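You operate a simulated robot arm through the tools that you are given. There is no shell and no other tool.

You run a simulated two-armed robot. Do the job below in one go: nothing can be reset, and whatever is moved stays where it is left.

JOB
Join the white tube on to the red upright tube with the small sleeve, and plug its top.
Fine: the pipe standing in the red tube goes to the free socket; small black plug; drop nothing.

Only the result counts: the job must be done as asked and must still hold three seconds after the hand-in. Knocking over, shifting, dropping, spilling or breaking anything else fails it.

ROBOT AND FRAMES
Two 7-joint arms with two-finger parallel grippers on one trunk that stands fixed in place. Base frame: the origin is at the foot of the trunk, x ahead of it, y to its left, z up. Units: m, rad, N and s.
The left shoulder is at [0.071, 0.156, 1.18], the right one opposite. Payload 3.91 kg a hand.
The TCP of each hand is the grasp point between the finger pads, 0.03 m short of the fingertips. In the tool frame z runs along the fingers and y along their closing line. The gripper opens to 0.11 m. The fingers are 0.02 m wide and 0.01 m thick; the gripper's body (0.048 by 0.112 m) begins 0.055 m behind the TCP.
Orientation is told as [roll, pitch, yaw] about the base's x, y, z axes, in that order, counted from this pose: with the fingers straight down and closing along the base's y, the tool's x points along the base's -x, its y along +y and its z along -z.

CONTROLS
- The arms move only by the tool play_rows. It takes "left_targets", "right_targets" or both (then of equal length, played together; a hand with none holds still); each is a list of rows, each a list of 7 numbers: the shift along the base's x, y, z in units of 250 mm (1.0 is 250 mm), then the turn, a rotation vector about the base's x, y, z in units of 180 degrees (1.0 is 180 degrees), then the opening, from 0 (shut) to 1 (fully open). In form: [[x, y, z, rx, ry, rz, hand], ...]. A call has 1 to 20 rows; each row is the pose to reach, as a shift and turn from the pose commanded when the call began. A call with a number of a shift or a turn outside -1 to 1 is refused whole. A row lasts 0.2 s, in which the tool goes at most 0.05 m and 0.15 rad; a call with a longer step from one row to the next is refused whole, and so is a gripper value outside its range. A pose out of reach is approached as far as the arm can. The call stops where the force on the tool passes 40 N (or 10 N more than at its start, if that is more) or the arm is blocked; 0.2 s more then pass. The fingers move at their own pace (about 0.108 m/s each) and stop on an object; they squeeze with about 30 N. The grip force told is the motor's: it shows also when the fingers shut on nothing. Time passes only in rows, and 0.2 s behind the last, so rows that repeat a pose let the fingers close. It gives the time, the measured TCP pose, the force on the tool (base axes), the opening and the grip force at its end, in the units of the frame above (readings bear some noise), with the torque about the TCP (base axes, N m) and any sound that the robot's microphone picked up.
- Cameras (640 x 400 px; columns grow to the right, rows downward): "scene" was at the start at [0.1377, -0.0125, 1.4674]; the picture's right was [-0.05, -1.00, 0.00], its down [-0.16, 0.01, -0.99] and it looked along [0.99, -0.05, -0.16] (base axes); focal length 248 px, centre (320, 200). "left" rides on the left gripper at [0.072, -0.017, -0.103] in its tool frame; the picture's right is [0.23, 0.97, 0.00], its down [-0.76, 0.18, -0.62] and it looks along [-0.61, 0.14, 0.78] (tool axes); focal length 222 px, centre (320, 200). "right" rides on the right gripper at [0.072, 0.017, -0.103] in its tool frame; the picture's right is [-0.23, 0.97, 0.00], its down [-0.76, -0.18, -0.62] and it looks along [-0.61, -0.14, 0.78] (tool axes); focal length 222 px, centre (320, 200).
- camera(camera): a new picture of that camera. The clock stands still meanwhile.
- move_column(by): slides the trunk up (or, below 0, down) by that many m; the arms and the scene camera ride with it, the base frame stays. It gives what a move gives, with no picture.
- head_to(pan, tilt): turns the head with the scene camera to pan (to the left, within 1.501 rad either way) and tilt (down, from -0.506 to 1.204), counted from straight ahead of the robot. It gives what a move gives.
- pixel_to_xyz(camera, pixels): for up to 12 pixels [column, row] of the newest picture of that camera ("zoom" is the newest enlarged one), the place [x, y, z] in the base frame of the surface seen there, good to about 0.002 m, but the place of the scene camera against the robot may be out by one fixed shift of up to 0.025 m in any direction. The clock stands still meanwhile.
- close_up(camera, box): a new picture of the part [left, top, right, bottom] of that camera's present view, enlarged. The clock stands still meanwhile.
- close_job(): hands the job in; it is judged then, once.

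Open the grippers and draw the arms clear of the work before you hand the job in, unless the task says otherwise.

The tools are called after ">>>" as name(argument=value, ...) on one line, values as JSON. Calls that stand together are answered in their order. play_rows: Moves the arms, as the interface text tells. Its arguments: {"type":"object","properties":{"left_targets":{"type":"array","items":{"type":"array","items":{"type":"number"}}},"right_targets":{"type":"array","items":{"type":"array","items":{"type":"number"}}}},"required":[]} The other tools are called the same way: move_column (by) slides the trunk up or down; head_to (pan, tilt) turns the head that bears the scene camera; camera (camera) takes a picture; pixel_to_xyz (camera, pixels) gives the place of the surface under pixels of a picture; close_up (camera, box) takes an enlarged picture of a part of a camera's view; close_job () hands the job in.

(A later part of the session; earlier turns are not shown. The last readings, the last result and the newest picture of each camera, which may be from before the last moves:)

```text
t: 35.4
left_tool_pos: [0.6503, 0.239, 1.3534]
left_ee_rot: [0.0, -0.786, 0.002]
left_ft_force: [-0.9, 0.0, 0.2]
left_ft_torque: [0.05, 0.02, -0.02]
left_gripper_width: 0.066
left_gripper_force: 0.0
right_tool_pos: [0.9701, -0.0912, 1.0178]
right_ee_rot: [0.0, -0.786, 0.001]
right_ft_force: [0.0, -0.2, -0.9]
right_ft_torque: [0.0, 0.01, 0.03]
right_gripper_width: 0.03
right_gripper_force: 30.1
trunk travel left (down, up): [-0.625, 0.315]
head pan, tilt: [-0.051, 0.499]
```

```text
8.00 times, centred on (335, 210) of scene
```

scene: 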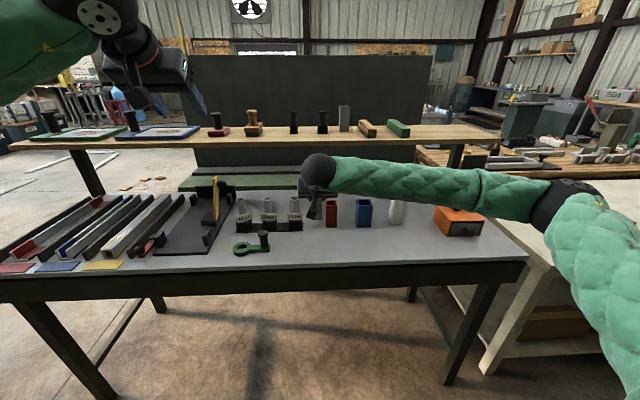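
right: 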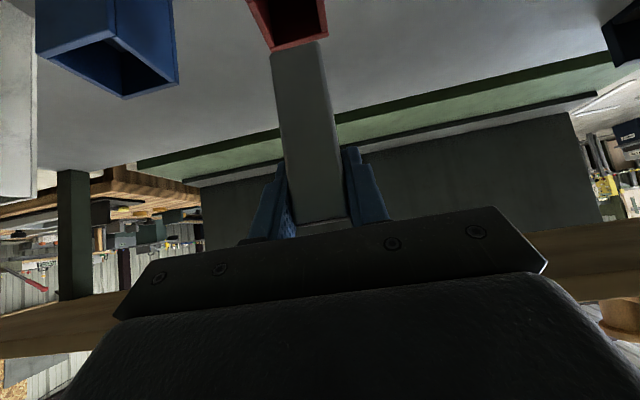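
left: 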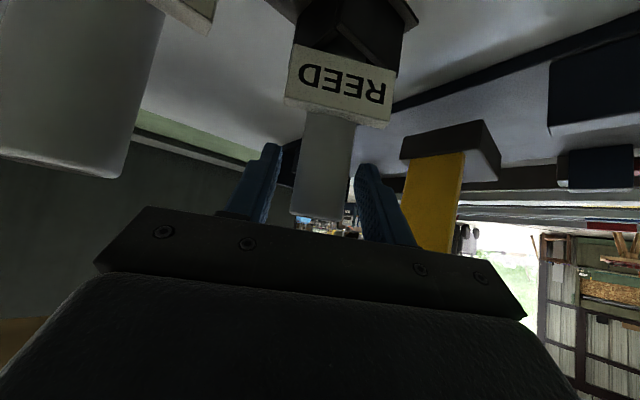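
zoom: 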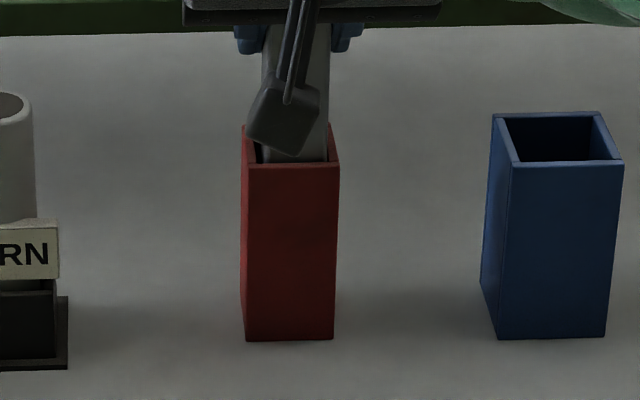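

No contact force so far; the end is ~9 mm inside. I keep lowering toward the inner stop in 3 mm steps.

>>> play_rows(right_targets=[[0, 0.002, -0.012, 0, 0, 0, 0], [0, 0.002, -0.024, 0, 0, 0, 0], [0, 0.002, -0.036, 0, 0, 0, 0], [0, 0.002, -0.048, 0, 0, 0, 0], [0, 0.002, -0.06, 0, 0, 0, 0], [0, 0.002, -0.072, 0, 0, 0, 0], [0, 0.002, -0.084, 0, 0, 0, 0], [0, 0.002, -0.084, 0, 0, 0, 0]])

>>> close_up(camera="scene", box=[315, 185, 355, 235])

>>> camera(camera="right")

```text
t: 37.2
left_tool_pos: [0.651, 0.241, 1.3541]
left_ee_rot: [-0.001, -0.786, 0.001]
left_ft_force: [0.3, 0.2, 0.0]
left_ft_torque: [0.0, 0.01, 0.02]
left_gripper_width: 0.0663
left_gripper_force: 0.1
right_tool_pos: [0.9687, -0.0921, 0.9962]
right_ee_rot: [0.001, -0.785, -0.001]
right_ft_force: [0.7, 0.3, -0.3]
right_ft_torque: [-0.01, 0.02, 0.0]
right_gripper_width: 0.0298
right_gripper_force: 29.6
trunk travel left (down, up): [-0.625, 0.315]
head pan, tilt: [-0.051, 0.499]
```

```text
8.00 times, centred on (335, 210) of scene
```

zoom: 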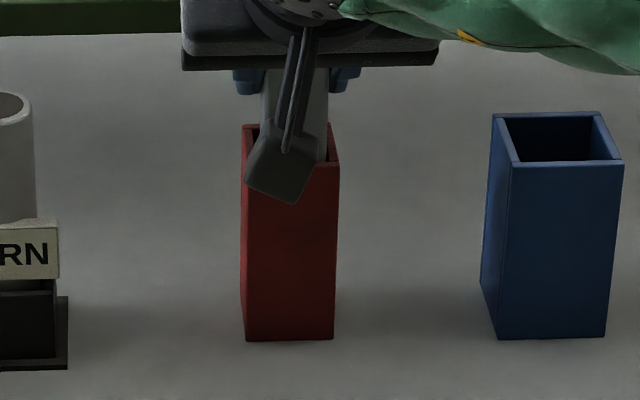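

```text
taken
```

right: 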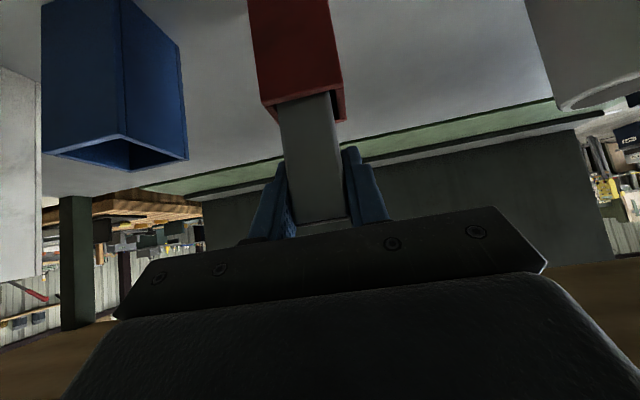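

Still no contact. I correct +1 mm in y and continue down in 1.5 mm steps to the stop.

>>> play_rows(right_targets=[[0.001, 0.004, -0.006, 0, 0, 0, 0], [0.001, 0.004, -0.012, 0, 0, 0, 0], [0.001, 0.004, -0.018, 0, 0, 0, 0], [0.001, 0.004, -0.024, 0, 0, 0, 0], [0.001, 0.004, -0.03, 0, 0, 0, 0], [0.001, 0.004, -0.03, 0, 0, 0, 0]])

```text
t: 38.6
left_tool_pos: [0.6516, 0.2394, 1.3533]
left_ee_rot: [-0.001, -0.785, 0.0]
left_ft_force: [0.5, -0.4, -0.3]
left_ft_torque: [0.03, 0.01, 0.01]
left_gripper_width: 0.0661
left_gripper_force: 0.0
right_tool_pos: [0.9692, -0.0888, 0.9906]
right_ee_rot: [-0.001, -0.784, -0.001]
right_ft_force: [0.2, -0.2, 0.9]
right_ft_torque: [-0.03, -0.01, 0.0]
right_gripper_width: 0.03
right_gripper_force: 30.0
trunk travel left (down, up): [-0.625, 0.315]
head pan, tilt: [-0.051, 0.499]
```

Force is near zero yet (0.9 N). I step down 1 mm at a time.

>>> play_rows(right_targets=[[0, 0, -0.004, 0, 0, 0, 0], [0, 0, -0.008, 0, 0, 0, 0], [0, 0, -0.008, 0, 0, 0, 0]])

>>> close_up(camera="right", box=[220, 40, 400, 240])

```text
t: 39.4
left_tool_pos: [0.6497, 0.2399, 1.3547]
left_ee_rot: [0.0, -0.785, 0.0]
left_ft_force: [-0.3, -0.5, -0.4]
left_ft_torque: [-0.01, -0.01, 0.0]
left_gripper_width: 0.0659
left_gripper_force: 0.0
right_tool_pos: [0.97, -0.0898, 0.991]
right_ee_rot: [0.003, -0.787, -0.002]
right_ft_force: [4.8, 0.1, 15.3]
right_ft_torque: [0.0, -0.13, 0.02]
right_gripper_width: 0.0299
right_gripper_force: 30.1
trunk travel left (down, up): [-0.625, 0.315]
head pan, tilt: [-0.051, 0.499]
```

```text
2.00 times, centred on (310, 140) of right
```

zoom: 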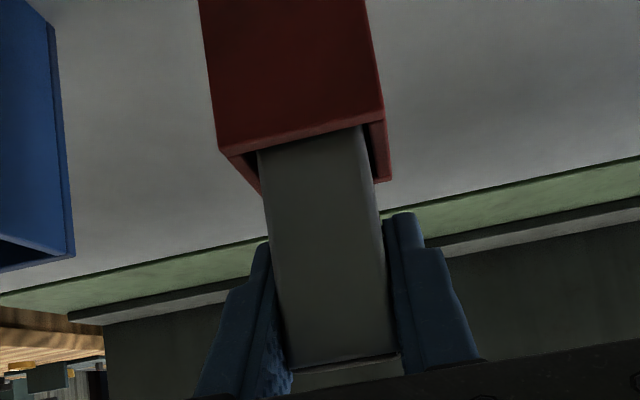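

Firm contact at 15 N: the sleeve is seated with its top at z≈1.012. I relieve the push by 3 mm and open the fingers moderately.

>>> play_rows(right_targets=[[0, 0, 0.01, 0, 0, 0, 0], [0, 0, 0.012, 0, 0, 0, 0], [0, 0, 0.012, 0, 0, 0, 0.3], [0, 0, 0.012, 0, 0, 0, 0.4], [0, 0, 0.012, 0, 0, 0, 0.5], [0, 0, 0.012, 0, 0, 0, 0.5]])

>>> camera(camera="right")

>>> close_up(camera="scene", box=[315, 175, 355, 225])

```text
t: 40.8
left_tool_pos: [0.6497, 0.2386, 1.3548]
left_ee_rot: [0.0, -0.786, 0.0]
left_ft_force: [-0.4, 0.1, 0.5]
left_ft_torque: [0.01, 0.04, -0.02]
left_gripper_width: 0.0658
left_gripper_force: 0.1
right_tool_pos: [0.9689, -0.0901, 0.9903]
right_ee_rot: [0.0, -0.785, 0.0]
right_ft_force: [-0.1, -0.1, -0.8]
right_ft_torque: [0.0, 0.0, 0.02]
right_gripper_width: 0.055
right_gripper_force: 0.1
trunk travel left (down, up): [-0.625, 0.315]
head pan, tilt: [-0.051, 0.499]
```

```text
taken
```

right: 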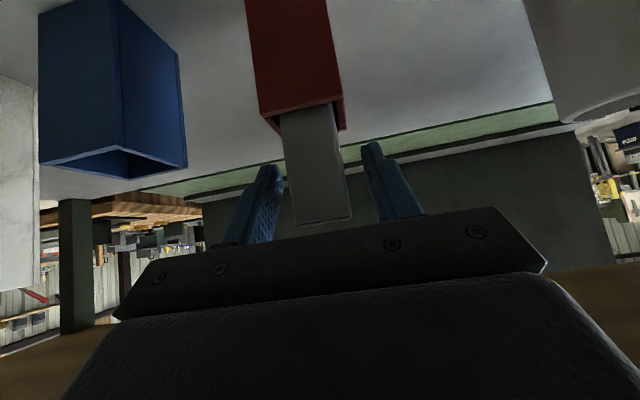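

```text
8.00 times, centred on (335, 200) of scene
```

zoom: 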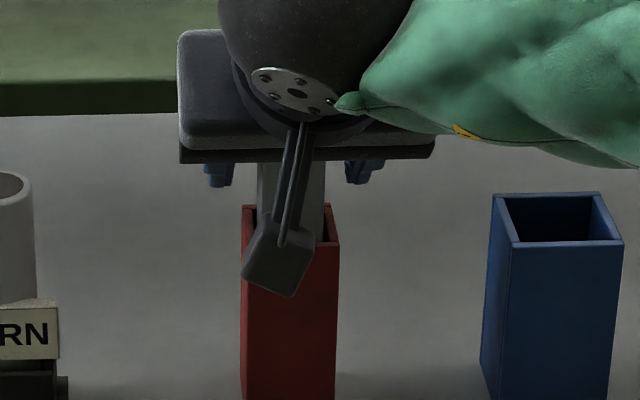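

The sleeve stands on its own in the red tube. I withdraw along the tool axis.

>>> play_rows(right_targets=[[-0.04, 0, 0.04, 0, 0, 0, 0.5], [-0.1, 0, 0.1, 0, 0, 0, 0.5], [-0.2, 0, 0.2, 0, 0, 0, 0.5], [-0.3, 0, 0.3, 0, 0, 0, 0.5], [-0.42, 0, 0.42, 0, 0, 0, 0.6], [-0.5, 0, 0.5, 0, 0, 0, 0.7], [-0.5, 0, 0.5, 0, 0, 0, 0.8]])

>>> camera(camera="right")

>>> close_up(camera="scene", box=[300, 160, 420, 240])

```text
t: 42.4
left_tool_pos: [0.652, 0.2391, 1.3548]
left_ee_rot: [0.0, -0.782, -0.001]
left_ft_force: [-0.1, 0.5, -1.0]
left_ft_torque: [-0.02, 0.01, 0.01]
left_gripper_width: 0.0662
left_gripper_force: 0.1
right_tool_pos: [0.8454, -0.0906, 1.1155]
right_ee_rot: [-0.001, -0.785, 0.0]
right_ft_force: [0.8, 0.2, -0.3]
right_ft_torque: [0.02, -0.03, -0.02]
right_gripper_width: 0.0881
right_gripper_force: 0.1
trunk travel left (down, up): [-0.625, 0.315]
head pan, tilt: [-0.051, 0.499]
```

```text
taken
```

right: 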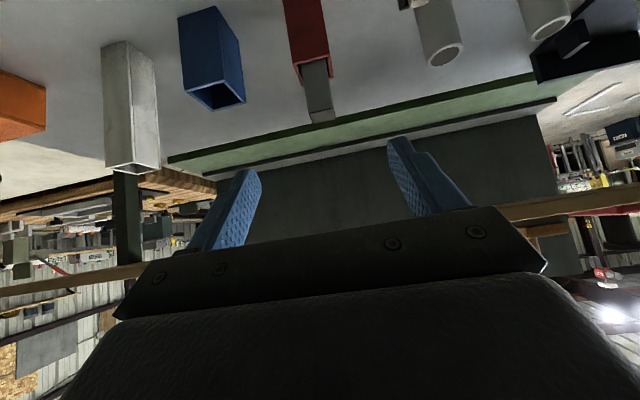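

```text
5.00 times, centred on (360, 200) of scene
```

zoom: 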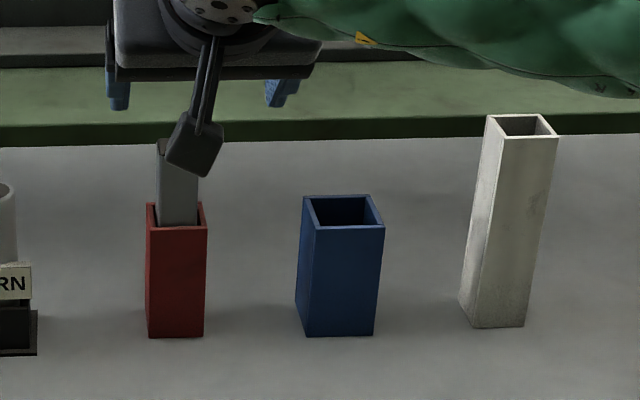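

The sleeve stands in the red tube. I measure the sleeve's top position and the white tube from this right-camera view.

>>> close_up(camera="right", box=[270, 20, 370, 140])

>>> pixel_to_xyz(camera="zoom", pixels=[[250, 300], [320, 300], [270, 250], [300, 330], [270, 200], [310, 250], [240, 250], [330, 330]])

>>> close_up(camera="right", box=[80, 20, 200, 190])

```text
3.33 times, centred on (320, 80) of right
```

zoom: 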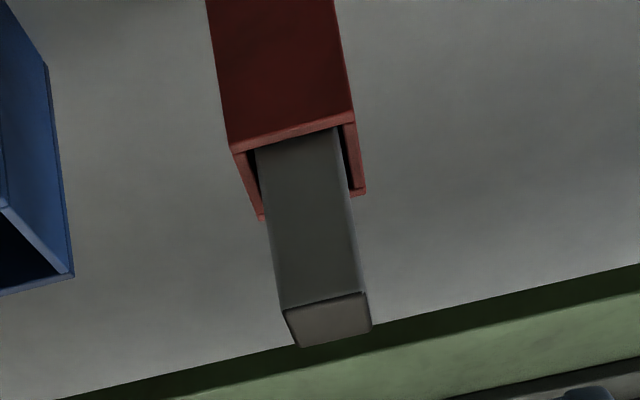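

```text
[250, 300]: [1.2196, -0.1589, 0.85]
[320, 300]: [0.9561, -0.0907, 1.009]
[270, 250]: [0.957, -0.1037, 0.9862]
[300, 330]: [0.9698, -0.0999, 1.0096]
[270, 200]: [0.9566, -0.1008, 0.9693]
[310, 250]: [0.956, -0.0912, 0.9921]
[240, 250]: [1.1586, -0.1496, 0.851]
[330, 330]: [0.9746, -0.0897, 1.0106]
```

```text
2.35 times, centred on (140, 105) of right
```

zoom: 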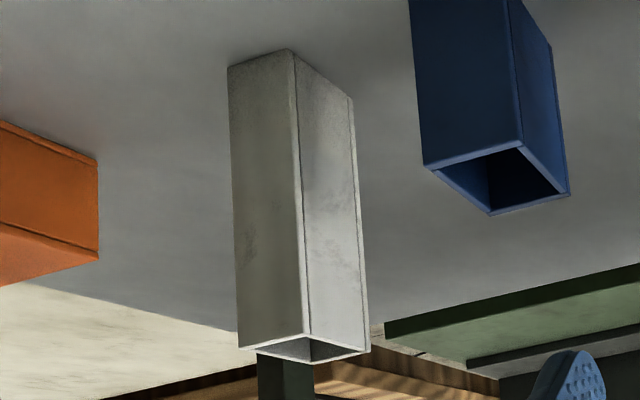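

Sleeve: front face x=0.956, centre ≈(0.9705,−0.0895), top z=1.010, upright. Next I move the right hand sideways to a standoff behind the white tube.

>>> play_rows(right_targets=[[0, -0.1, 0, 0, 0, 0, 0.9], [0, -0.25, 0, 0, 0, 0, 0.9], [0.02, -0.4, -0.02, 0, 0, 0, 0.9], [0.04, -0.55, -0.06, 0, 0, 0, 0.9], [0.06, -0.7, -0.1, 0, 0, 0, 0.9], [0.08, -0.85, -0.15, 0, 0, 0, 0.9], [0.1, -0.98, -0.2, 0, 0, 0, 0.9], [0.1, -0.98, -0.2, 0, 0, 0, 0.9]])

>>> camera(camera="right")

>>> camera(camera="scene")

```text
t: 44.2
left_tool_pos: [0.6509, 0.2392, 1.3535]
left_ee_rot: [-0.002, -0.786, -0.001]
left_ft_force: [-0.3, 0.0, 0.6]
left_ft_torque: [-0.02, 0.0, -0.01]
left_gripper_width: 0.0661
left_gripper_force: 0.0
right_tool_pos: [0.8689, -0.3359, 1.0661]
right_ee_rot: [-0.001, -0.786, 0.0]
right_ft_force: [0.1, -0.1, -0.5]
right_ft_torque: [-0.05, 0.01, -0.01]
right_gripper_width: 0.099
right_gripper_force: 0.1
trunk travel left (down, up): [-0.625, 0.315]
head pan, tilt: [-0.051, 0.499]
```

```text
taken
```

right: 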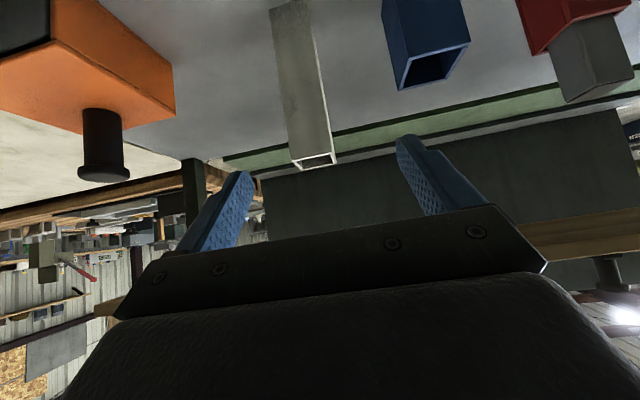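

```text
taken
```

scene: 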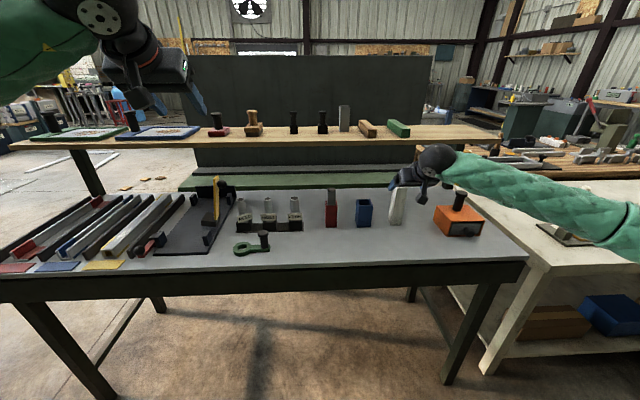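

I query the white tube's faces and the orange box's nearest edge with the right camera.

>>> pixel_to_xyz(camera="right", pixels=[[275, 60], [310, 60], [293, 60], [290, 120], [322, 120], [305, 120], [293, 163], [334, 160], [315, 155], [160, 110], [175, 85], [105, 140]])

>>> close_up(camera="right", box=[260, 100, 360, 180])

```text
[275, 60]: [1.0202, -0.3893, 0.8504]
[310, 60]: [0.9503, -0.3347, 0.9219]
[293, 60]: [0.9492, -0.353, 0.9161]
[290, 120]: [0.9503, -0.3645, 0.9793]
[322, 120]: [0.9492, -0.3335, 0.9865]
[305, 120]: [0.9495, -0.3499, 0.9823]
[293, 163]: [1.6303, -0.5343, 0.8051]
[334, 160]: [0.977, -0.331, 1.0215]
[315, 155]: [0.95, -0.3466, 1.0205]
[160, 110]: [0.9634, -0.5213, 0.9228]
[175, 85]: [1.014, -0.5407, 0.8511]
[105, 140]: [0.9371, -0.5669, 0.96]
```

```text
5.00 times, centred on (310, 140) of right
```

zoom: 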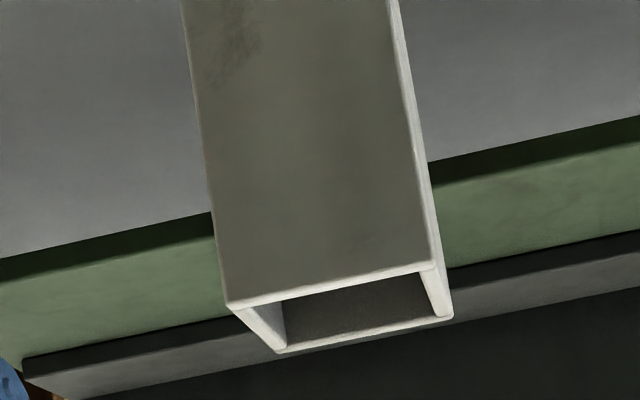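

I refine the y-edges of the white tube from this enlargement.

>>> pixel_to_xyz(camera="zoom", pixels=[[222, 260], [428, 240], [238, 308], [428, 268], [445, 312], [280, 348], [330, 285], [360, 335], [250, 330], [445, 290]])

```text
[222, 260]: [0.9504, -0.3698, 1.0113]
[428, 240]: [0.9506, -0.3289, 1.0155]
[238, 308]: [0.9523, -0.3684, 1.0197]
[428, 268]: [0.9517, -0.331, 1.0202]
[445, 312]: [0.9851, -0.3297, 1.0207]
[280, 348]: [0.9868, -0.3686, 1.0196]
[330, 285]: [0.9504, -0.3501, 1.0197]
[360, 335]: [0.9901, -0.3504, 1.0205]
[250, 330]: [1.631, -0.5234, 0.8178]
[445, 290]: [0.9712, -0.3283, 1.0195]
```

White tube centre (0.9705,−0.3493), outer ≈0.0415. I align in y, then advance along the tool axis to TCP z≈0.965.

>>> play_rows(right_targets=[[0, -0.03, 0, 0, 0, 0, 0.9], [0, -0.054, 0, 0, 0, 0, 0.9], [0.08, -0.054, -0.08, 0, 0, 0, 0.9], [0.17, -0.054, -0.17, 0, 0, 0, 0.9], [0.25, -0.054, -0.25, 0, 0, 0, 0.9], [0.33, -0.054, -0.33, 0, 0, 0, 0.9], [0.406, -0.054, -0.404, 0, 0, 0, 0.9], [0.406, -0.054, -0.404, 0, 0, 0, 0.9]])

>>> camera(camera="right")

>>> close_up(camera="scene", box=[320, 150, 480, 250])

```text
t: 46.0
left_tool_pos: [0.6502, 0.2383, 1.3537]
left_ee_rot: [0.001, -0.785, 0.0]
left_ft_force: [-0.5, -0.3, -0.2]
left_ft_torque: [0.02, 0.02, -0.01]
left_gripper_width: 0.066
left_gripper_force: 0.1
right_tool_pos: [0.9704, -0.3486, 0.9625]
right_ee_rot: [0.001, -0.786, 0.0]
right_ft_force: [0.3, 0.1, -0.2]
right_ft_torque: [-0.03, 0.0, -0.01]
right_gripper_width: 0.099
right_gripper_force: 0.0
trunk travel left (down, up): [-0.625, 0.315]
head pan, tilt: [-0.051, 0.499]
```

```text
taken
```

right: 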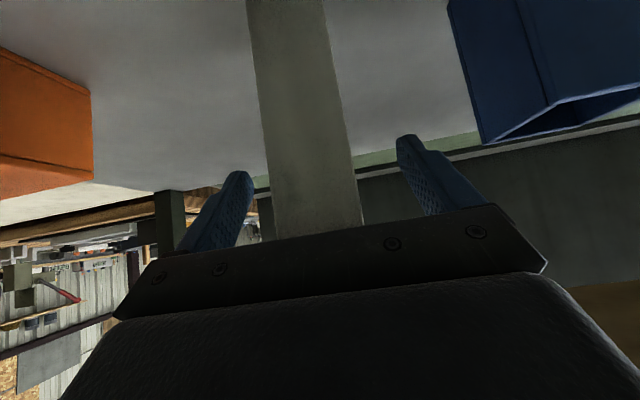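

```text
4.00 times, centred on (400, 200) of scene
```

zoom: 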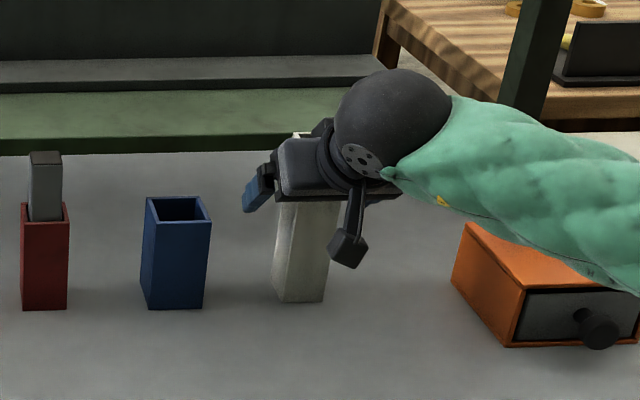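

The gripper body's front corner is within ~1-2 mm of the tube face at this pitch, so I back off 6 mm in x before shutting.

>>> play_rows(right_targets=[[-0.012, -0.002, 0.004, 0, 0, 0, 0.9], [-0.026, -0.002, 0.008, 0, 0, 0, 0.8], [-0.026, -0.002, 0.008, 0, 0, 0, 0.6], [-0.026, -0.002, 0.008, 0, 0, 0, 0.5], [-0.026, -0.002, 0.008, 0, 0, 0, 0.42], [-0.026, -0.002, 0.008, 0, 0, 0, 0.2], [-0.026, -0.002, 0.008, 0, 0, 0, 0.2], [-0.026, -0.002, 0.008, 0, 0, 0, 0.2]])

>>> camera(camera="right")

>>> close_up(camera="scene", box=[320, 150, 480, 250])

```text
t: 47.8
left_tool_pos: [0.6508, 0.2379, 1.3546]
left_ee_rot: [0.0, -0.787, 0.001]
left_ft_force: [0.8, -0.5, -0.1]
left_ft_torque: [-0.01, 0.0, 0.02]
left_gripper_width: 0.0658
left_gripper_force: 0.0
right_tool_pos: [0.9654, -0.35, 0.9639]
right_ee_rot: [0.0, -0.785, 0.0]
right_ft_force: [1.3, -1.1, 0.6]
right_ft_torque: [-0.06, 0.0, 0.02]
right_gripper_width: 0.042
right_gripper_force: 30.3
trunk travel left (down, up): [-0.625, 0.315]
head pan, tilt: [-0.051, 0.499]
```

```text
taken
```

right: 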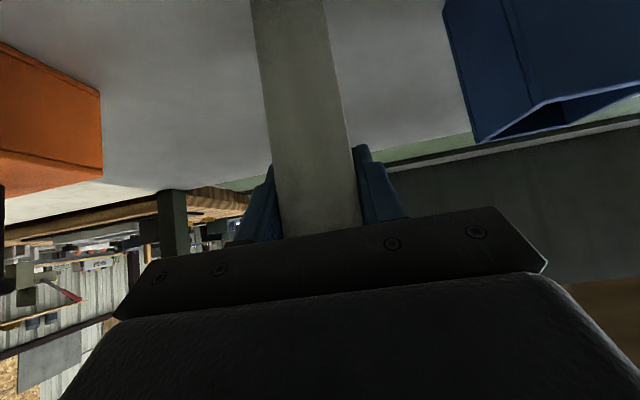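

```text
4.00 times, centred on (400, 200) of scene
```

zoom: 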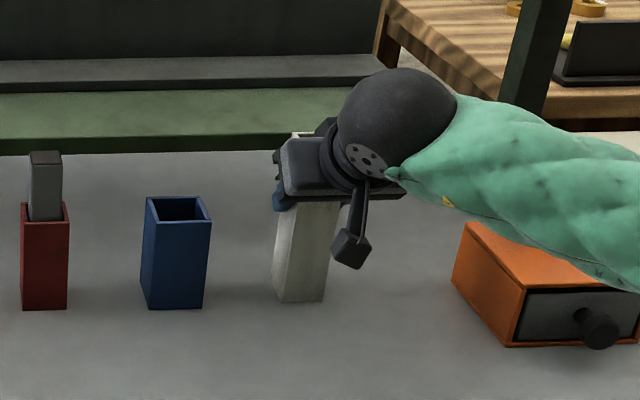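

Gripped at width 0.042 with 30 N. I lift the white tube straight up 0.19 m.

>>> play_rows(right_targets=[[0, 0, 0.03, 0, 0, 0, 0], [0, 0, 0.08, 0, 0, 0, 0], [0, 0, 0.16, 0, 0, 0, 0], [0, 0, 0.26, 0, 0, 0, 0], [0, 0, 0.36, 0, 0, 0, 0], [0, 0, 0.46, 0, 0, 0, 0], [0, 0, 0.56, 0, 0, 0, 0], [0, 0, 0.66, 0, 0, 0, 0], [0, 0, 0.76, 0, 0, 0, 0], [0, 0, 0.76, 0, 0, 0, 0]])

>>> camera(camera="right")

>>> camera(camera="scene")

```text
t: 50.0
left_tool_pos: [0.6495, 0.238, 1.3521]
left_ee_rot: [0.0, -0.783, 0.001]
left_ft_force: [0.1, 0.0, -0.7]
left_ft_torque: [0.0, -0.05, 0.02]
left_gripper_width: 0.0659
left_gripper_force: 0.1
right_tool_pos: [0.9638, -0.3479, 1.1551]
right_ee_rot: [0.0, -0.783, -0.001]
right_ft_force: [-0.4, 0.5, -2.1]
right_ft_torque: [0.0, 0.0, -0.01]
right_gripper_width: 0.0418
right_gripper_force: 30.1
trunk travel left (down, up): [-0.625, 0.315]
head pan, tilt: [-0.051, 0.499]
```

```text
taken
```

right: 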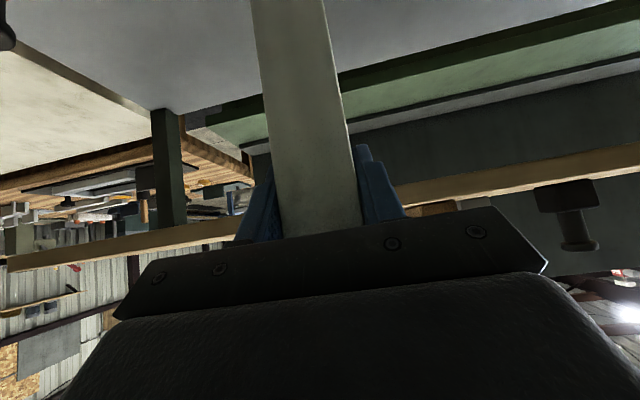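

```text
taken
```

scene: 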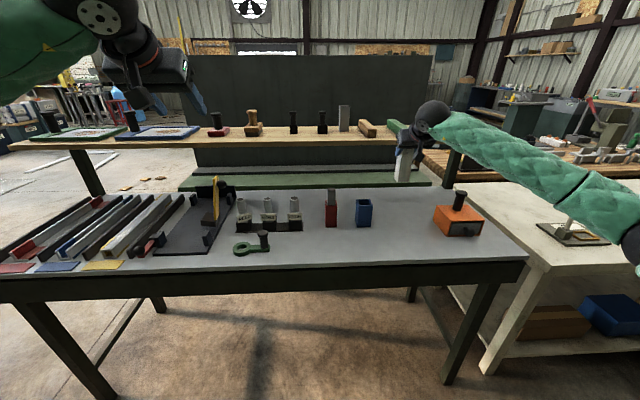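

Tube lifted cleanly (bottom ≈1.04). I carry it left toward the red tube, keeping height; the sleeve top is at 1.010.

>>> play_rows(right_targets=[[0, 0.06, 0, 0, 0, 0, 0], [0, 0.16, 0, 0, 0, 0, 0], [0, 0.28, 0, 0, 0, 0, 0], [0, 0.4, 0, 0, 0, 0, 0], [0, 0.52, 0, 0, 0, 0, 0], [0, 0.64, 0, 0, 0, 0, 0], [0, 0.76, 0, 0, 0, 0, 0], [0, 0.88, 0, 0, 0, 0, 0], [0, 0.96, 0, 0, 0, 0, 0], [0, 0.96, 0, 0, 0, 0, 0]])

>>> close_up(camera="scene", box=[290, 130, 390, 240])

>>> camera(camera="right")

```text
t: 52.2
left_tool_pos: [0.6506, 0.2394, 1.3541]
left_ee_rot: [0.0, -0.784, 0.001]
left_ft_force: [0.4, -0.2, 0.3]
left_ft_torque: [-0.01, 0.02, 0.03]
left_gripper_width: 0.066
left_gripper_force: 0.0
right_tool_pos: [0.9657, -0.1095, 1.156]
right_ee_rot: [0.002, -0.785, -0.003]
right_ft_force: [-1.0, 0.3, -2.6]
right_ft_torque: [0.0, -0.02, -0.04]
right_gripper_width: 0.0419
right_gripper_force: 29.5
trunk travel left (down, up): [-0.625, 0.315]
head pan, tilt: [-0.051, 0.499]
```

```text
3.64 times, centred on (340, 185) of scene
```

zoom: 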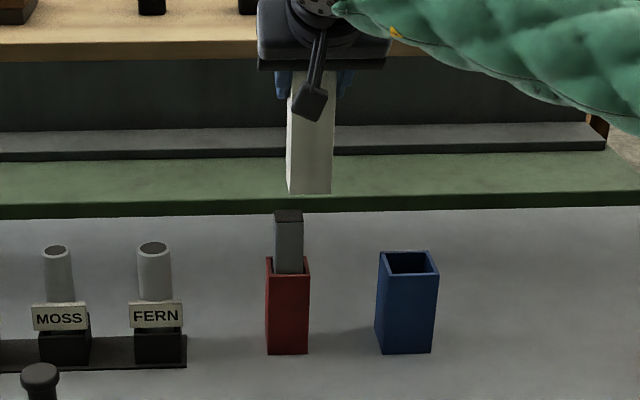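

```text
taken
```

right: 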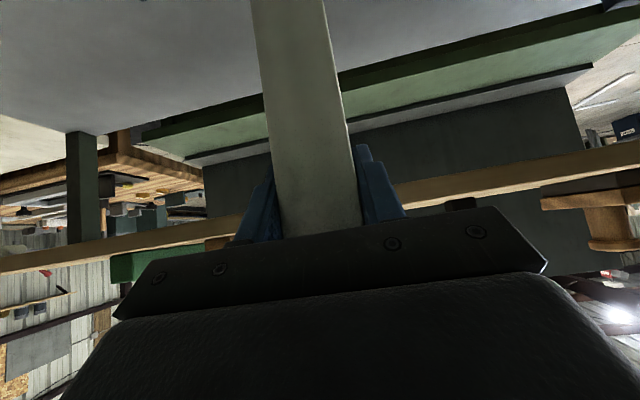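

About 20 mm more in y. I shift and then compare the tube's lower edge with sleeve and red tube in the scene view.

>>> play_rows(right_targets=[[0, 0.04, 0, 0, 0, 0, 0], [0, 0.078, 0, 0, 0, 0, 0], [0, 0.078, 0, 0, 0, 0, 0]])

>>> close_up(camera="scene", box=[305, 165, 365, 225])

```text
t: 53.0
left_tool_pos: [0.6515, 0.2393, 1.3522]
left_ee_rot: [0.002, -0.785, 0.0]
left_ft_force: [0.1, 0.1, -0.1]
left_ft_torque: [0.02, -0.01, 0.03]
left_gripper_width: 0.0657
left_gripper_force: 0.1
right_tool_pos: [0.9656, -0.0893, 1.157]
right_ee_rot: [0.002, -0.786, -0.004]
right_ft_force: [-0.4, 0.0, -1.7]
right_ft_torque: [0.01, 0.01, 0.04]
right_gripper_width: 0.0419
right_gripper_force: 30.3
trunk travel left (down, up): [-0.625, 0.315]
head pan, tilt: [-0.051, 0.499]
```

```text
6.67 times, centred on (335, 195) of scene
```

zoom: 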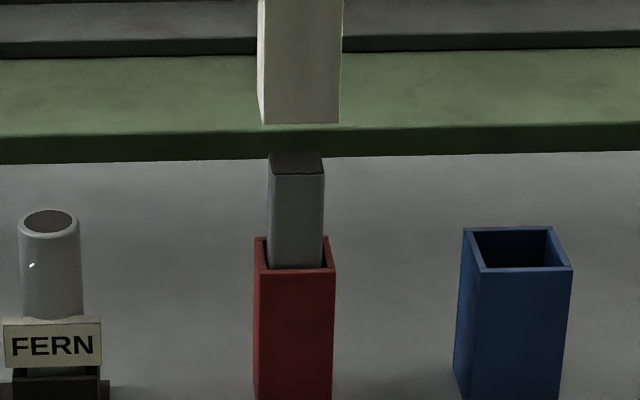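

I query the white tube's lower front corners, the sleeve's top corners, and the red rim.

>>> pixel_to_xyz(camera="zoom", pixels=[[266, 120], [337, 120], [300, 120], [266, 60], [338, 60], [271, 175], [322, 175], [297, 178], [297, 165], [257, 272], [334, 270], [295, 272]])

>>> pixel_to_xyz(camera="zoom", pixels=[[270, 200], [323, 200], [269, 178], [324, 177], [273, 154], [319, 154], [262, 100], [340, 100], [261, 60], [260, 110], [258, 300], [333, 300]])

```text
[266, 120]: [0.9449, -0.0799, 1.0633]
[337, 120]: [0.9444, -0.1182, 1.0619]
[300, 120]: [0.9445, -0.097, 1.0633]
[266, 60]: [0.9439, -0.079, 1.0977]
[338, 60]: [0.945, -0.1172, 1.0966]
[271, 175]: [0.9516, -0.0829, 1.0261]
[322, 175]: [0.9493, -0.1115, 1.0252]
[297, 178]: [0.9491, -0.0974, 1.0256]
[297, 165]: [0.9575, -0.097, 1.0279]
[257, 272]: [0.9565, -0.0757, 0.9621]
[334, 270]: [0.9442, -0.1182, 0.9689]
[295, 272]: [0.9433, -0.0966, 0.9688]
```

```text
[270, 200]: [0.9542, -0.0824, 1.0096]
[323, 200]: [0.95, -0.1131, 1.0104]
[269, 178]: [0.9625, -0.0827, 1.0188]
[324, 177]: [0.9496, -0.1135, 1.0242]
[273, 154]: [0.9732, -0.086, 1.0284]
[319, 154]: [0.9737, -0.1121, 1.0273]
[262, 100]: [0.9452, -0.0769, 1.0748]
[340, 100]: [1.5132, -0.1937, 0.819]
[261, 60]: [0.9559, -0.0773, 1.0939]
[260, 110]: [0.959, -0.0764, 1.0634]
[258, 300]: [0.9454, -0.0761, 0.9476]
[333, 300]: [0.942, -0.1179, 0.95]
```

White tube, sleeve and red tube agree within ~1 mm (centres y≈−0.0977/−0.0978/−0.097; x 0.965/0.964/0.964 in scene frame). I shift −1 mm in x and lower to just above the sleeve.

>>> play_rows(right_targets=[[-0.004, 0, -0.03, 0, 0, 0, 0], [-0.004, 0, -0.07, 0, 0, 0, 0], [-0.004, 0, -0.11, 0, 0, 0, 0], [-0.004, 0, -0.11, 0, 0, 0, 0]])

>>> close_up(camera="scene", box=[305, 165, 365, 225])

```text
t: 54.0
left_tool_pos: [0.6498, 0.2387, 1.3538]
left_ee_rot: [-0.001, -0.785, 0.0]
left_ft_force: [-0.2, 0.5, -0.8]
left_ft_torque: [0.0, 0.02, 0.0]
left_gripper_width: 0.0661
left_gripper_force: 0.1
right_tool_pos: [0.9638, -0.0885, 1.1289]
right_ee_rot: [0.002, -0.786, 0.0]
right_ft_force: [-1.0, 0.4, -1.6]
right_ft_torque: [0.02, 0.01, 0.02]
right_gripper_width: 0.042
right_gripper_force: 30.1
trunk travel left (down, up): [-0.625, 0.315]
head pan, tilt: [-0.051, 0.499]
```

```text
6.67 times, centred on (335, 195) of scene
```

zoom: 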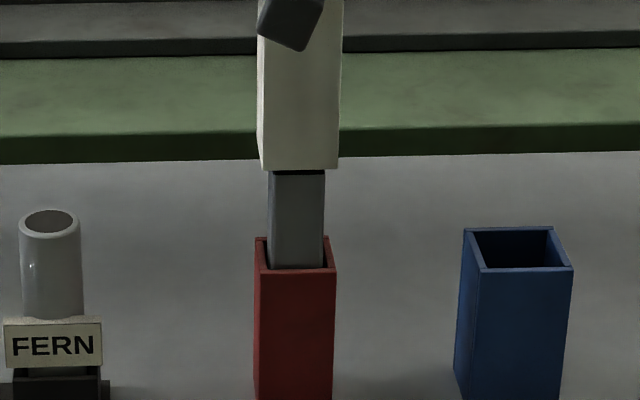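

The tube's lower edge is just above the sleeve top. I enlarge strongly to judge lateral centring.

>>> close_up(camera="scene", box=[322, 180, 350, 208])

>>> pixel_to_xyz(camera="zoom", pixels=[[130, 130], [400, 130], [180, 250], [350, 250]])

```text
14.29 times, centred on (336, 194) of scene
```

zoom: 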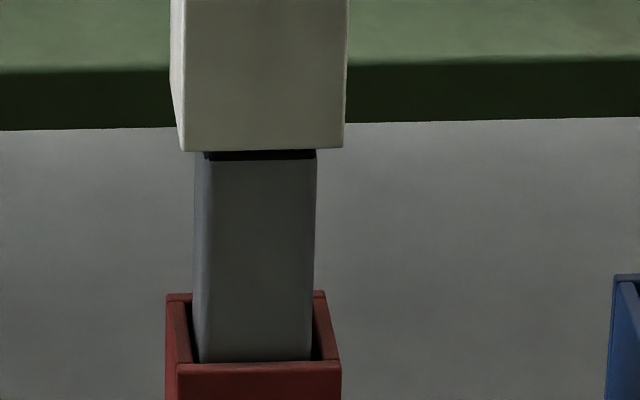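

```text
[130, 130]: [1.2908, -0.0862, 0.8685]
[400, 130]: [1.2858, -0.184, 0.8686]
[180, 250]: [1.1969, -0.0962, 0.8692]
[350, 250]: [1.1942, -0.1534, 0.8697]
```

At this scale the tube's front edge (184-343, centre 263) and the sleeve's front face top (208-317, centre 262) are aligned. I lower slowly over the sleeve.

>>> play_rows(right_targets=[[0, 0, -0.016, 0, 0, 0, 0], [0, 0, -0.032, 0, 0, 0, 0], [0, 0, -0.048, 0, 0, 0, 0], [0, 0, -0.064, 0, 0, 0, 0], [0, 0, -0.064, 0, 0, 0, 0]])

>>> close_up(camera="scene", box=[322, 180, 350, 208])

```text
t: 55.2
left_tool_pos: [0.6499, 0.2395, 1.3533]
left_ee_rot: [0.0, -0.785, 0.0]
left_ft_force: [0.0, -1.6, 0.7]
left_ft_torque: [-0.04, 0.01, 0.0]
left_gripper_width: 0.0662
left_gripper_force: 0.2
right_tool_pos: [0.9629, -0.0895, 1.1124]
right_ee_rot: [0.001, -0.785, 0.001]
right_ft_force: [0.0, -0.3, -2.2]
right_ft_torque: [-0.03, 0.03, -0.01]
right_gripper_width: 0.0418
right_gripper_force: 29.9
trunk travel left (down, up): [-0.625, 0.315]
head pan, tilt: [-0.051, 0.499]
```

```text
14.29 times, centred on (336, 194) of scene
```

zoom: 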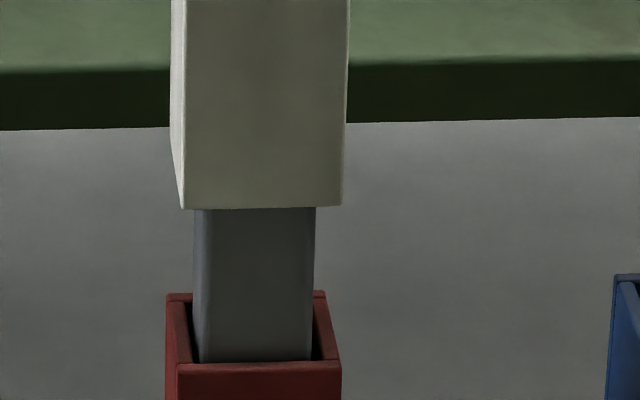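

The sleeve has entered the white tube with no contact force. I keep lowering in 4 mm steps.

>>> play_rows(right_targets=[[0, 0, -0.016, 0, 0, 0, 0], [0, 0, -0.032, 0, 0, 0, 0], [0, 0, -0.048, 0, 0, 0, 0], [0, 0, -0.064, 0, 0, 0, 0], [0, 0, -0.08, 0, 0, 0, 0], [0, 0, -0.096, 0, 0, 0, 0], [0, 0, -0.11, 0, 0, 0, 0], [0, 0, -0.11, 0, 0, 0, 0]])

>>> close_up(camera="scene", box=[322, 180, 350, 208])

```text
t: 57.0
left_tool_pos: [0.6504, 0.2393, 1.3535]
left_ee_rot: [0.0, -0.786, 0.001]
left_ft_force: [-0.3, -0.1, -0.8]
left_ft_torque: [-0.02, 0.01, -0.01]
left_gripper_width: 0.0661
left_gripper_force: 0.1
right_tool_pos: [0.9642, -0.0893, 1.0858]
right_ee_rot: [0.0, -0.786, 0.001]
right_ft_force: [-0.6, -0.6, -3.1]
right_ft_torque: [0.04, -0.02, 0.02]
right_gripper_width: 0.042
right_gripper_force: 29.9
trunk travel left (down, up): [-0.625, 0.315]
head pan, tilt: [-0.051, 0.499]
```

```text
14.29 times, centred on (336, 194) of scene
```

zoom: 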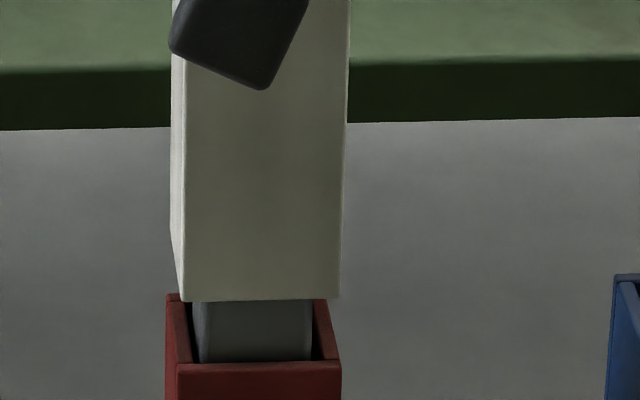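

About 22 mm remain to the red rim; still only the tube's weight on the sensor. I go down 18 mm in 3 mm steps.

>>> play_rows(right_targets=[[0, 0, -0.012, 0, 0, 0, 0], [0, 0, -0.024, 0, 0, 0, 0], [0, 0, -0.036, 0, 0, 0, 0], [0, 0, -0.048, 0, 0, 0, 0], [0, 0, -0.06, 0, 0, 0, 0], [0, 0, -0.072, 0, 0, 0, 0], [0, 0, -0.072, 0, 0, 0, 0]])

>>> close_up(camera="scene", box=[322, 185, 350, 213])

```text
t: 58.6
left_tool_pos: [0.651, 0.2389, 1.3551]
left_ee_rot: [0.0, -0.785, -0.002]
left_ft_force: [-0.3, -0.2, -1.0]
left_ft_torque: [-0.01, 0.0, 0.01]
left_gripper_width: 0.0659
left_gripper_force: 0.1
right_tool_pos: [0.9629, -0.0891, 1.0663]
right_ee_rot: [0.0, -0.785, 0.0]
right_ft_force: [0.1, 0.5, -2.3]
right_ft_torque: [0.01, 0.05, 0.01]
right_gripper_width: 0.0419
right_gripper_force: 29.4
trunk travel left (down, up): [-0.625, 0.315]
head pan, tilt: [-0.051, 0.499]
```

```text
14.29 times, centred on (336, 199) of scene
```

zoom: 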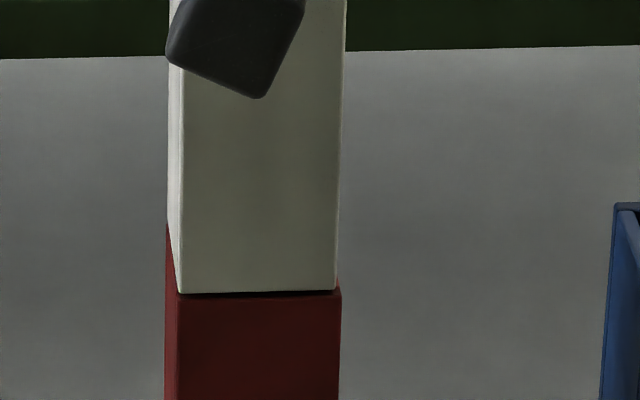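

Nearly flush: white 181-337 over red 178-341, gap ≈2 mm. I step down 1 mm at a time to contact.

>>> play_rows(right_targets=[[0, 0, -0.004, 0, 0, 0, 0], [0, 0, -0.008, 0, 0, 0, 0], [0, 0, -0.011, 0, 0, 0, 0], [0, 0, -0.011, 0, 0, 0, 0]])

>>> close_up(camera="scene", box=[322, 185, 350, 213])

```text
t: 59.6
left_tool_pos: [0.6505, 0.2388, 1.353]
left_ee_rot: [0.0, -0.787, 0.0]
left_ft_force: [-0.4, -0.4, 0.0]
left_ft_torque: [0.0, 0.02, -0.02]
left_gripper_width: 0.0659
left_gripper_force: 0.1
right_tool_pos: [0.9627, -0.0895, 1.0646]
right_ee_rot: [0.0, -0.784, 0.001]
right_ft_force: [1.1, 1.3, 2.0]
right_ft_torque: [0.14, -0.1, -0.06]
right_gripper_width: 0.0418
right_gripper_force: 29.9
trunk travel left (down, up): [-0.625, 0.315]
head pan, tilt: [-0.051, 0.499]
```

```text
14.29 times, centred on (336, 199) of scene
```

zoom: 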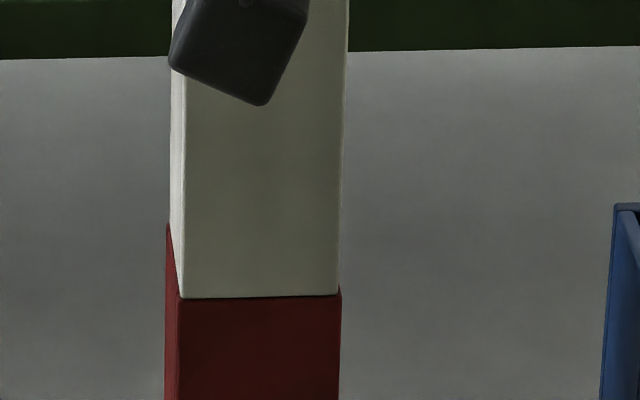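

The gap is closed and the force has turned upward (+2 N). I press 1 mm more to make sure it is seated, then release with a modest opening.

>>> play_rows(right_targets=[[0, 0, -0.004, 0, 0, 0, 0], [0, 0, -0.004, 0, 0, 0, 0], [0, 0, 0.0, 0, 0, 0, 0], [0, 0, 0.0, 0, 0, 0, 0.42], [0, 0, 0.0, 0, 0, 0, 0.5], [0, 0, 0.0, 0, 0, 0, 0.58], [0, 0, 0.0, 0, 0, 0, 0.6]])

>>> camera(camera="right")

>>> close_up(camera="scene", box=[300, 150, 370, 240])

```text
t: 61.2
left_tool_pos: [0.6501, 0.2399, 1.3534]
left_ee_rot: [0.001, -0.786, -0.001]
left_ft_force: [0.2, -0.2, -0.6]
left_ft_torque: [-0.01, -0.01, 0.02]
left_gripper_width: 0.0655
left_gripper_force: 0.1
right_tool_pos: [0.9636, -0.0894, 1.065]
right_ee_rot: [0.0, -0.786, 0.0]
right_ft_force: [-0.4, 0.3, 0.2]
right_ft_torque: [0.02, 0.01, 0.02]
right_gripper_width: 0.0661
right_gripper_force: 0.1
trunk travel left (down, up): [-0.625, 0.315]
head pan, tilt: [-0.051, 0.499]
```

```text
taken
```

right: 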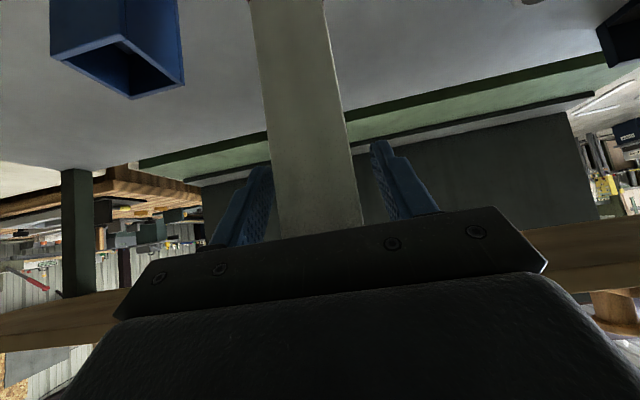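

```text
4.44 times, centred on (335, 195) of scene
```

zoom: 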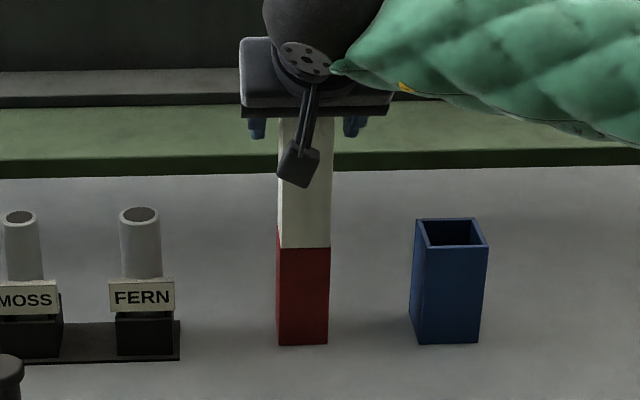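

The white tube stands on the red tube. I withdraw the right hand along its axis.

>>> play_rows(right_targets=[[-0.03, 0, 0.03, 0, 0, 0, 0.6], [-0.08, 0, 0.08, 0, 0, 0, 0.6], [-0.16, 0, 0.16, 0, 0, 0, 0.6], [-0.26, 0, 0.26, 0, 0, 0, 0.6], [-0.38, 0, 0.36, 0, 0, 0, 0.7], [-0.48, 0, 0.46, 0, 0, 0, 0.8], [-0.48, 0, 0.46, 0, 0, 0, 0.8]])

>>> camera(camera="right")

>>> close_up(camera="scene", box=[300, 150, 370, 240])

```text
t: 62.8
left_tool_pos: [0.65, 0.239, 1.3541]
left_ee_rot: [0.0, -0.783, 0.0]
left_ft_force: [0.0, -0.2, -0.2]
left_ft_torque: [0.01, 0.0, 0.0]
left_gripper_width: 0.0663
left_gripper_force: 0.1
right_tool_pos: [0.841, -0.0903, 1.1801]
right_ee_rot: [0.003, -0.783, -0.002]
right_ft_force: [1.4, -0.3, 0.2]
right_ft_torque: [0.02, -0.04, 0.0]
right_gripper_width: 0.0884
right_gripper_force: 0.1
trunk travel left (down, up): [-0.625, 0.315]
head pan, tilt: [-0.051, 0.499]
```

```text
taken
```

right: 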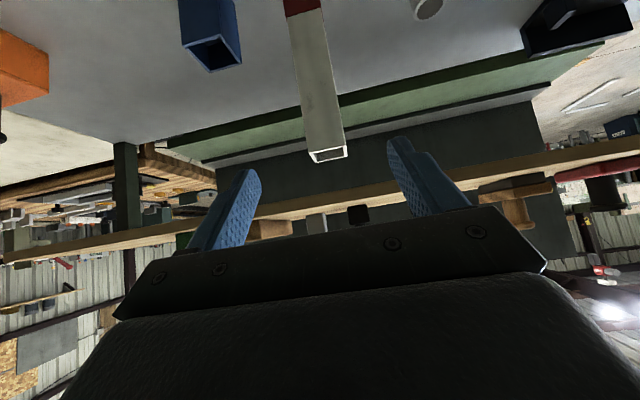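

```text
4.44 times, centred on (335, 195) of scene
```

zoom: 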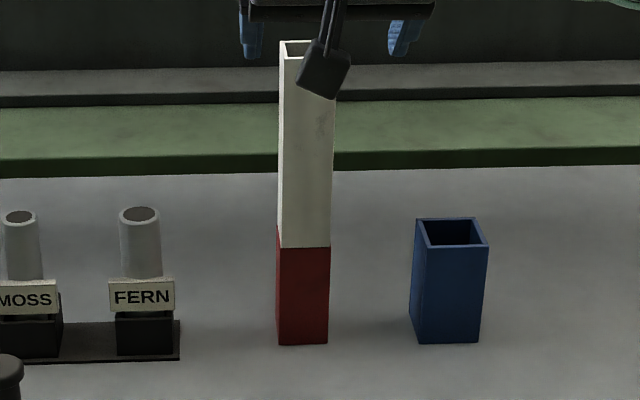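

The joint looks good. Before the plug, I measure the white tube's top with the right camera.

>>> close_up(camera="right", box=[290, 110, 370, 170])

>>> pixel_to_xyz(camera="zoom", pixels=[[165, 312], [430, 275], [290, 295], [205, 380], [455, 345], [330, 365], [310, 330], [180, 200], [400, 200], [185, 345], [445, 310], [340, 345]])

```text
6.67 times, centred on (330, 140) of right
```

zoom: 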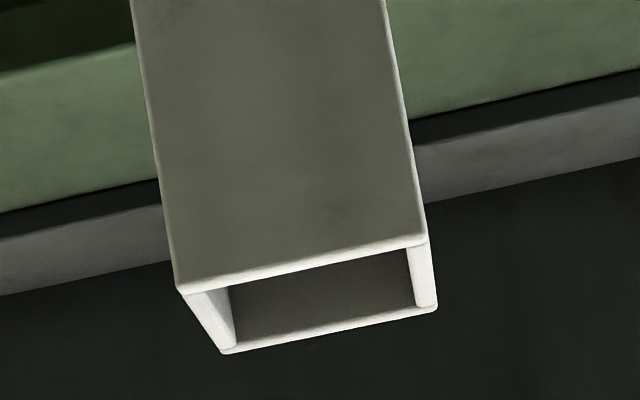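

```text
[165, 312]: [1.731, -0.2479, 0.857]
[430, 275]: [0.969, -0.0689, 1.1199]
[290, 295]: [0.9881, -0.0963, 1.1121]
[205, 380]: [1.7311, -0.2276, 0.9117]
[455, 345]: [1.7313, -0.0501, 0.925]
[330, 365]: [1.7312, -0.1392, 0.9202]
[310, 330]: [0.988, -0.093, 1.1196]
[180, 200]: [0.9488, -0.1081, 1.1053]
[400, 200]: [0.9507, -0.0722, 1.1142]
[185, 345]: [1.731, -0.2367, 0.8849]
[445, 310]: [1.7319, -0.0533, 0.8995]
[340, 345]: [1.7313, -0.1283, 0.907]
```

>>> pixel_to_xyz(camera="zoom", pixels=[[184, 288], [420, 243], [226, 348], [433, 305], [300, 265], [330, 328], [200, 310], [425, 270], [240, 320], [400, 290], [320, 280], [220, 300]])

```text
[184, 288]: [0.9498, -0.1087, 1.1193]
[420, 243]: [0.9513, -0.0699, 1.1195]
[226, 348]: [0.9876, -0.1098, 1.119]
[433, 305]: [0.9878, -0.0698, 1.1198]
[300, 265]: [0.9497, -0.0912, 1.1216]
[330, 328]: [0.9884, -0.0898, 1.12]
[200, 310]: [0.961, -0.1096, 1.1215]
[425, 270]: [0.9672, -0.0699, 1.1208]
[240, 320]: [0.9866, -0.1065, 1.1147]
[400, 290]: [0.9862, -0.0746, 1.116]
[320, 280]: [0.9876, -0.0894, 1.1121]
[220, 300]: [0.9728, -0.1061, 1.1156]
```

White tube top centre ≈(0.9695,−0.0897), z=1.120, inner width ≈0.033. Now I withdraw the right arm well clear to the right, so the left arm can work.

>>> play_rows(right_targets=[[-0.1, -0.05, 0.06, 0, 0, 0, 0.8], [-0.2, -0.13, 0.12, 0, 0, 0, 0.8], [-0.3, -0.24, 0.18, 0, 0, 0, 0.8], [-0.4, -0.35, 0.25, 0, 0, 0, 0.8], [-0.5, -0.46, 0.32, 0, 0, 0, 0.8], [-0.6, -0.57, 0.4, 0, 0, 0, 0.8], [-0.7, -0.68, 0.48, 0, 0, 0, 0.8], [-0.8, -0.79, 0.56, 0, 0, 0, 0.8], [-0.88, -0.9, 0.64, 0, 0, 0, 0.8], [-0.94, -1.0, 0.68, 0, 0, 0, 0.8], [-0.94, -1.0, 0.68, 0, 0, 0, 0.8]])

>>> camera(camera="scene")

```text
t: 65.2
left_tool_pos: [0.6509, 0.239, 1.3547]
left_ee_rot: [-0.001, -0.781, -0.003]
left_ft_force: [0.7, 0.8, -0.5]
left_ft_torque: [0.01, 0.03, 0.0]
left_gripper_width: 0.066
left_gripper_force: 0.0
right_tool_pos: [0.6087, -0.3403, 1.3485]
right_ee_rot: [0.0, -0.785, 0.0]
right_ft_force: [-0.1, 0.4, -0.4]
right_ft_torque: [-0.04, -0.02, -0.03]
right_gripper_width: 0.0877
right_gripper_force: 0.1
trunk travel left (down, up): [-0.625, 0.315]
head pan, tilt: [-0.051, 0.499]
```

```text
taken
```

scene: 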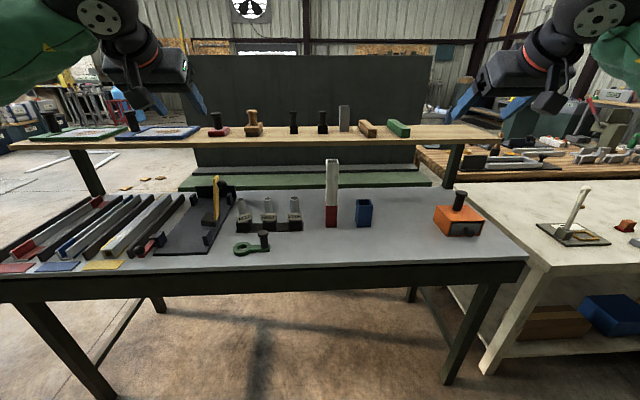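

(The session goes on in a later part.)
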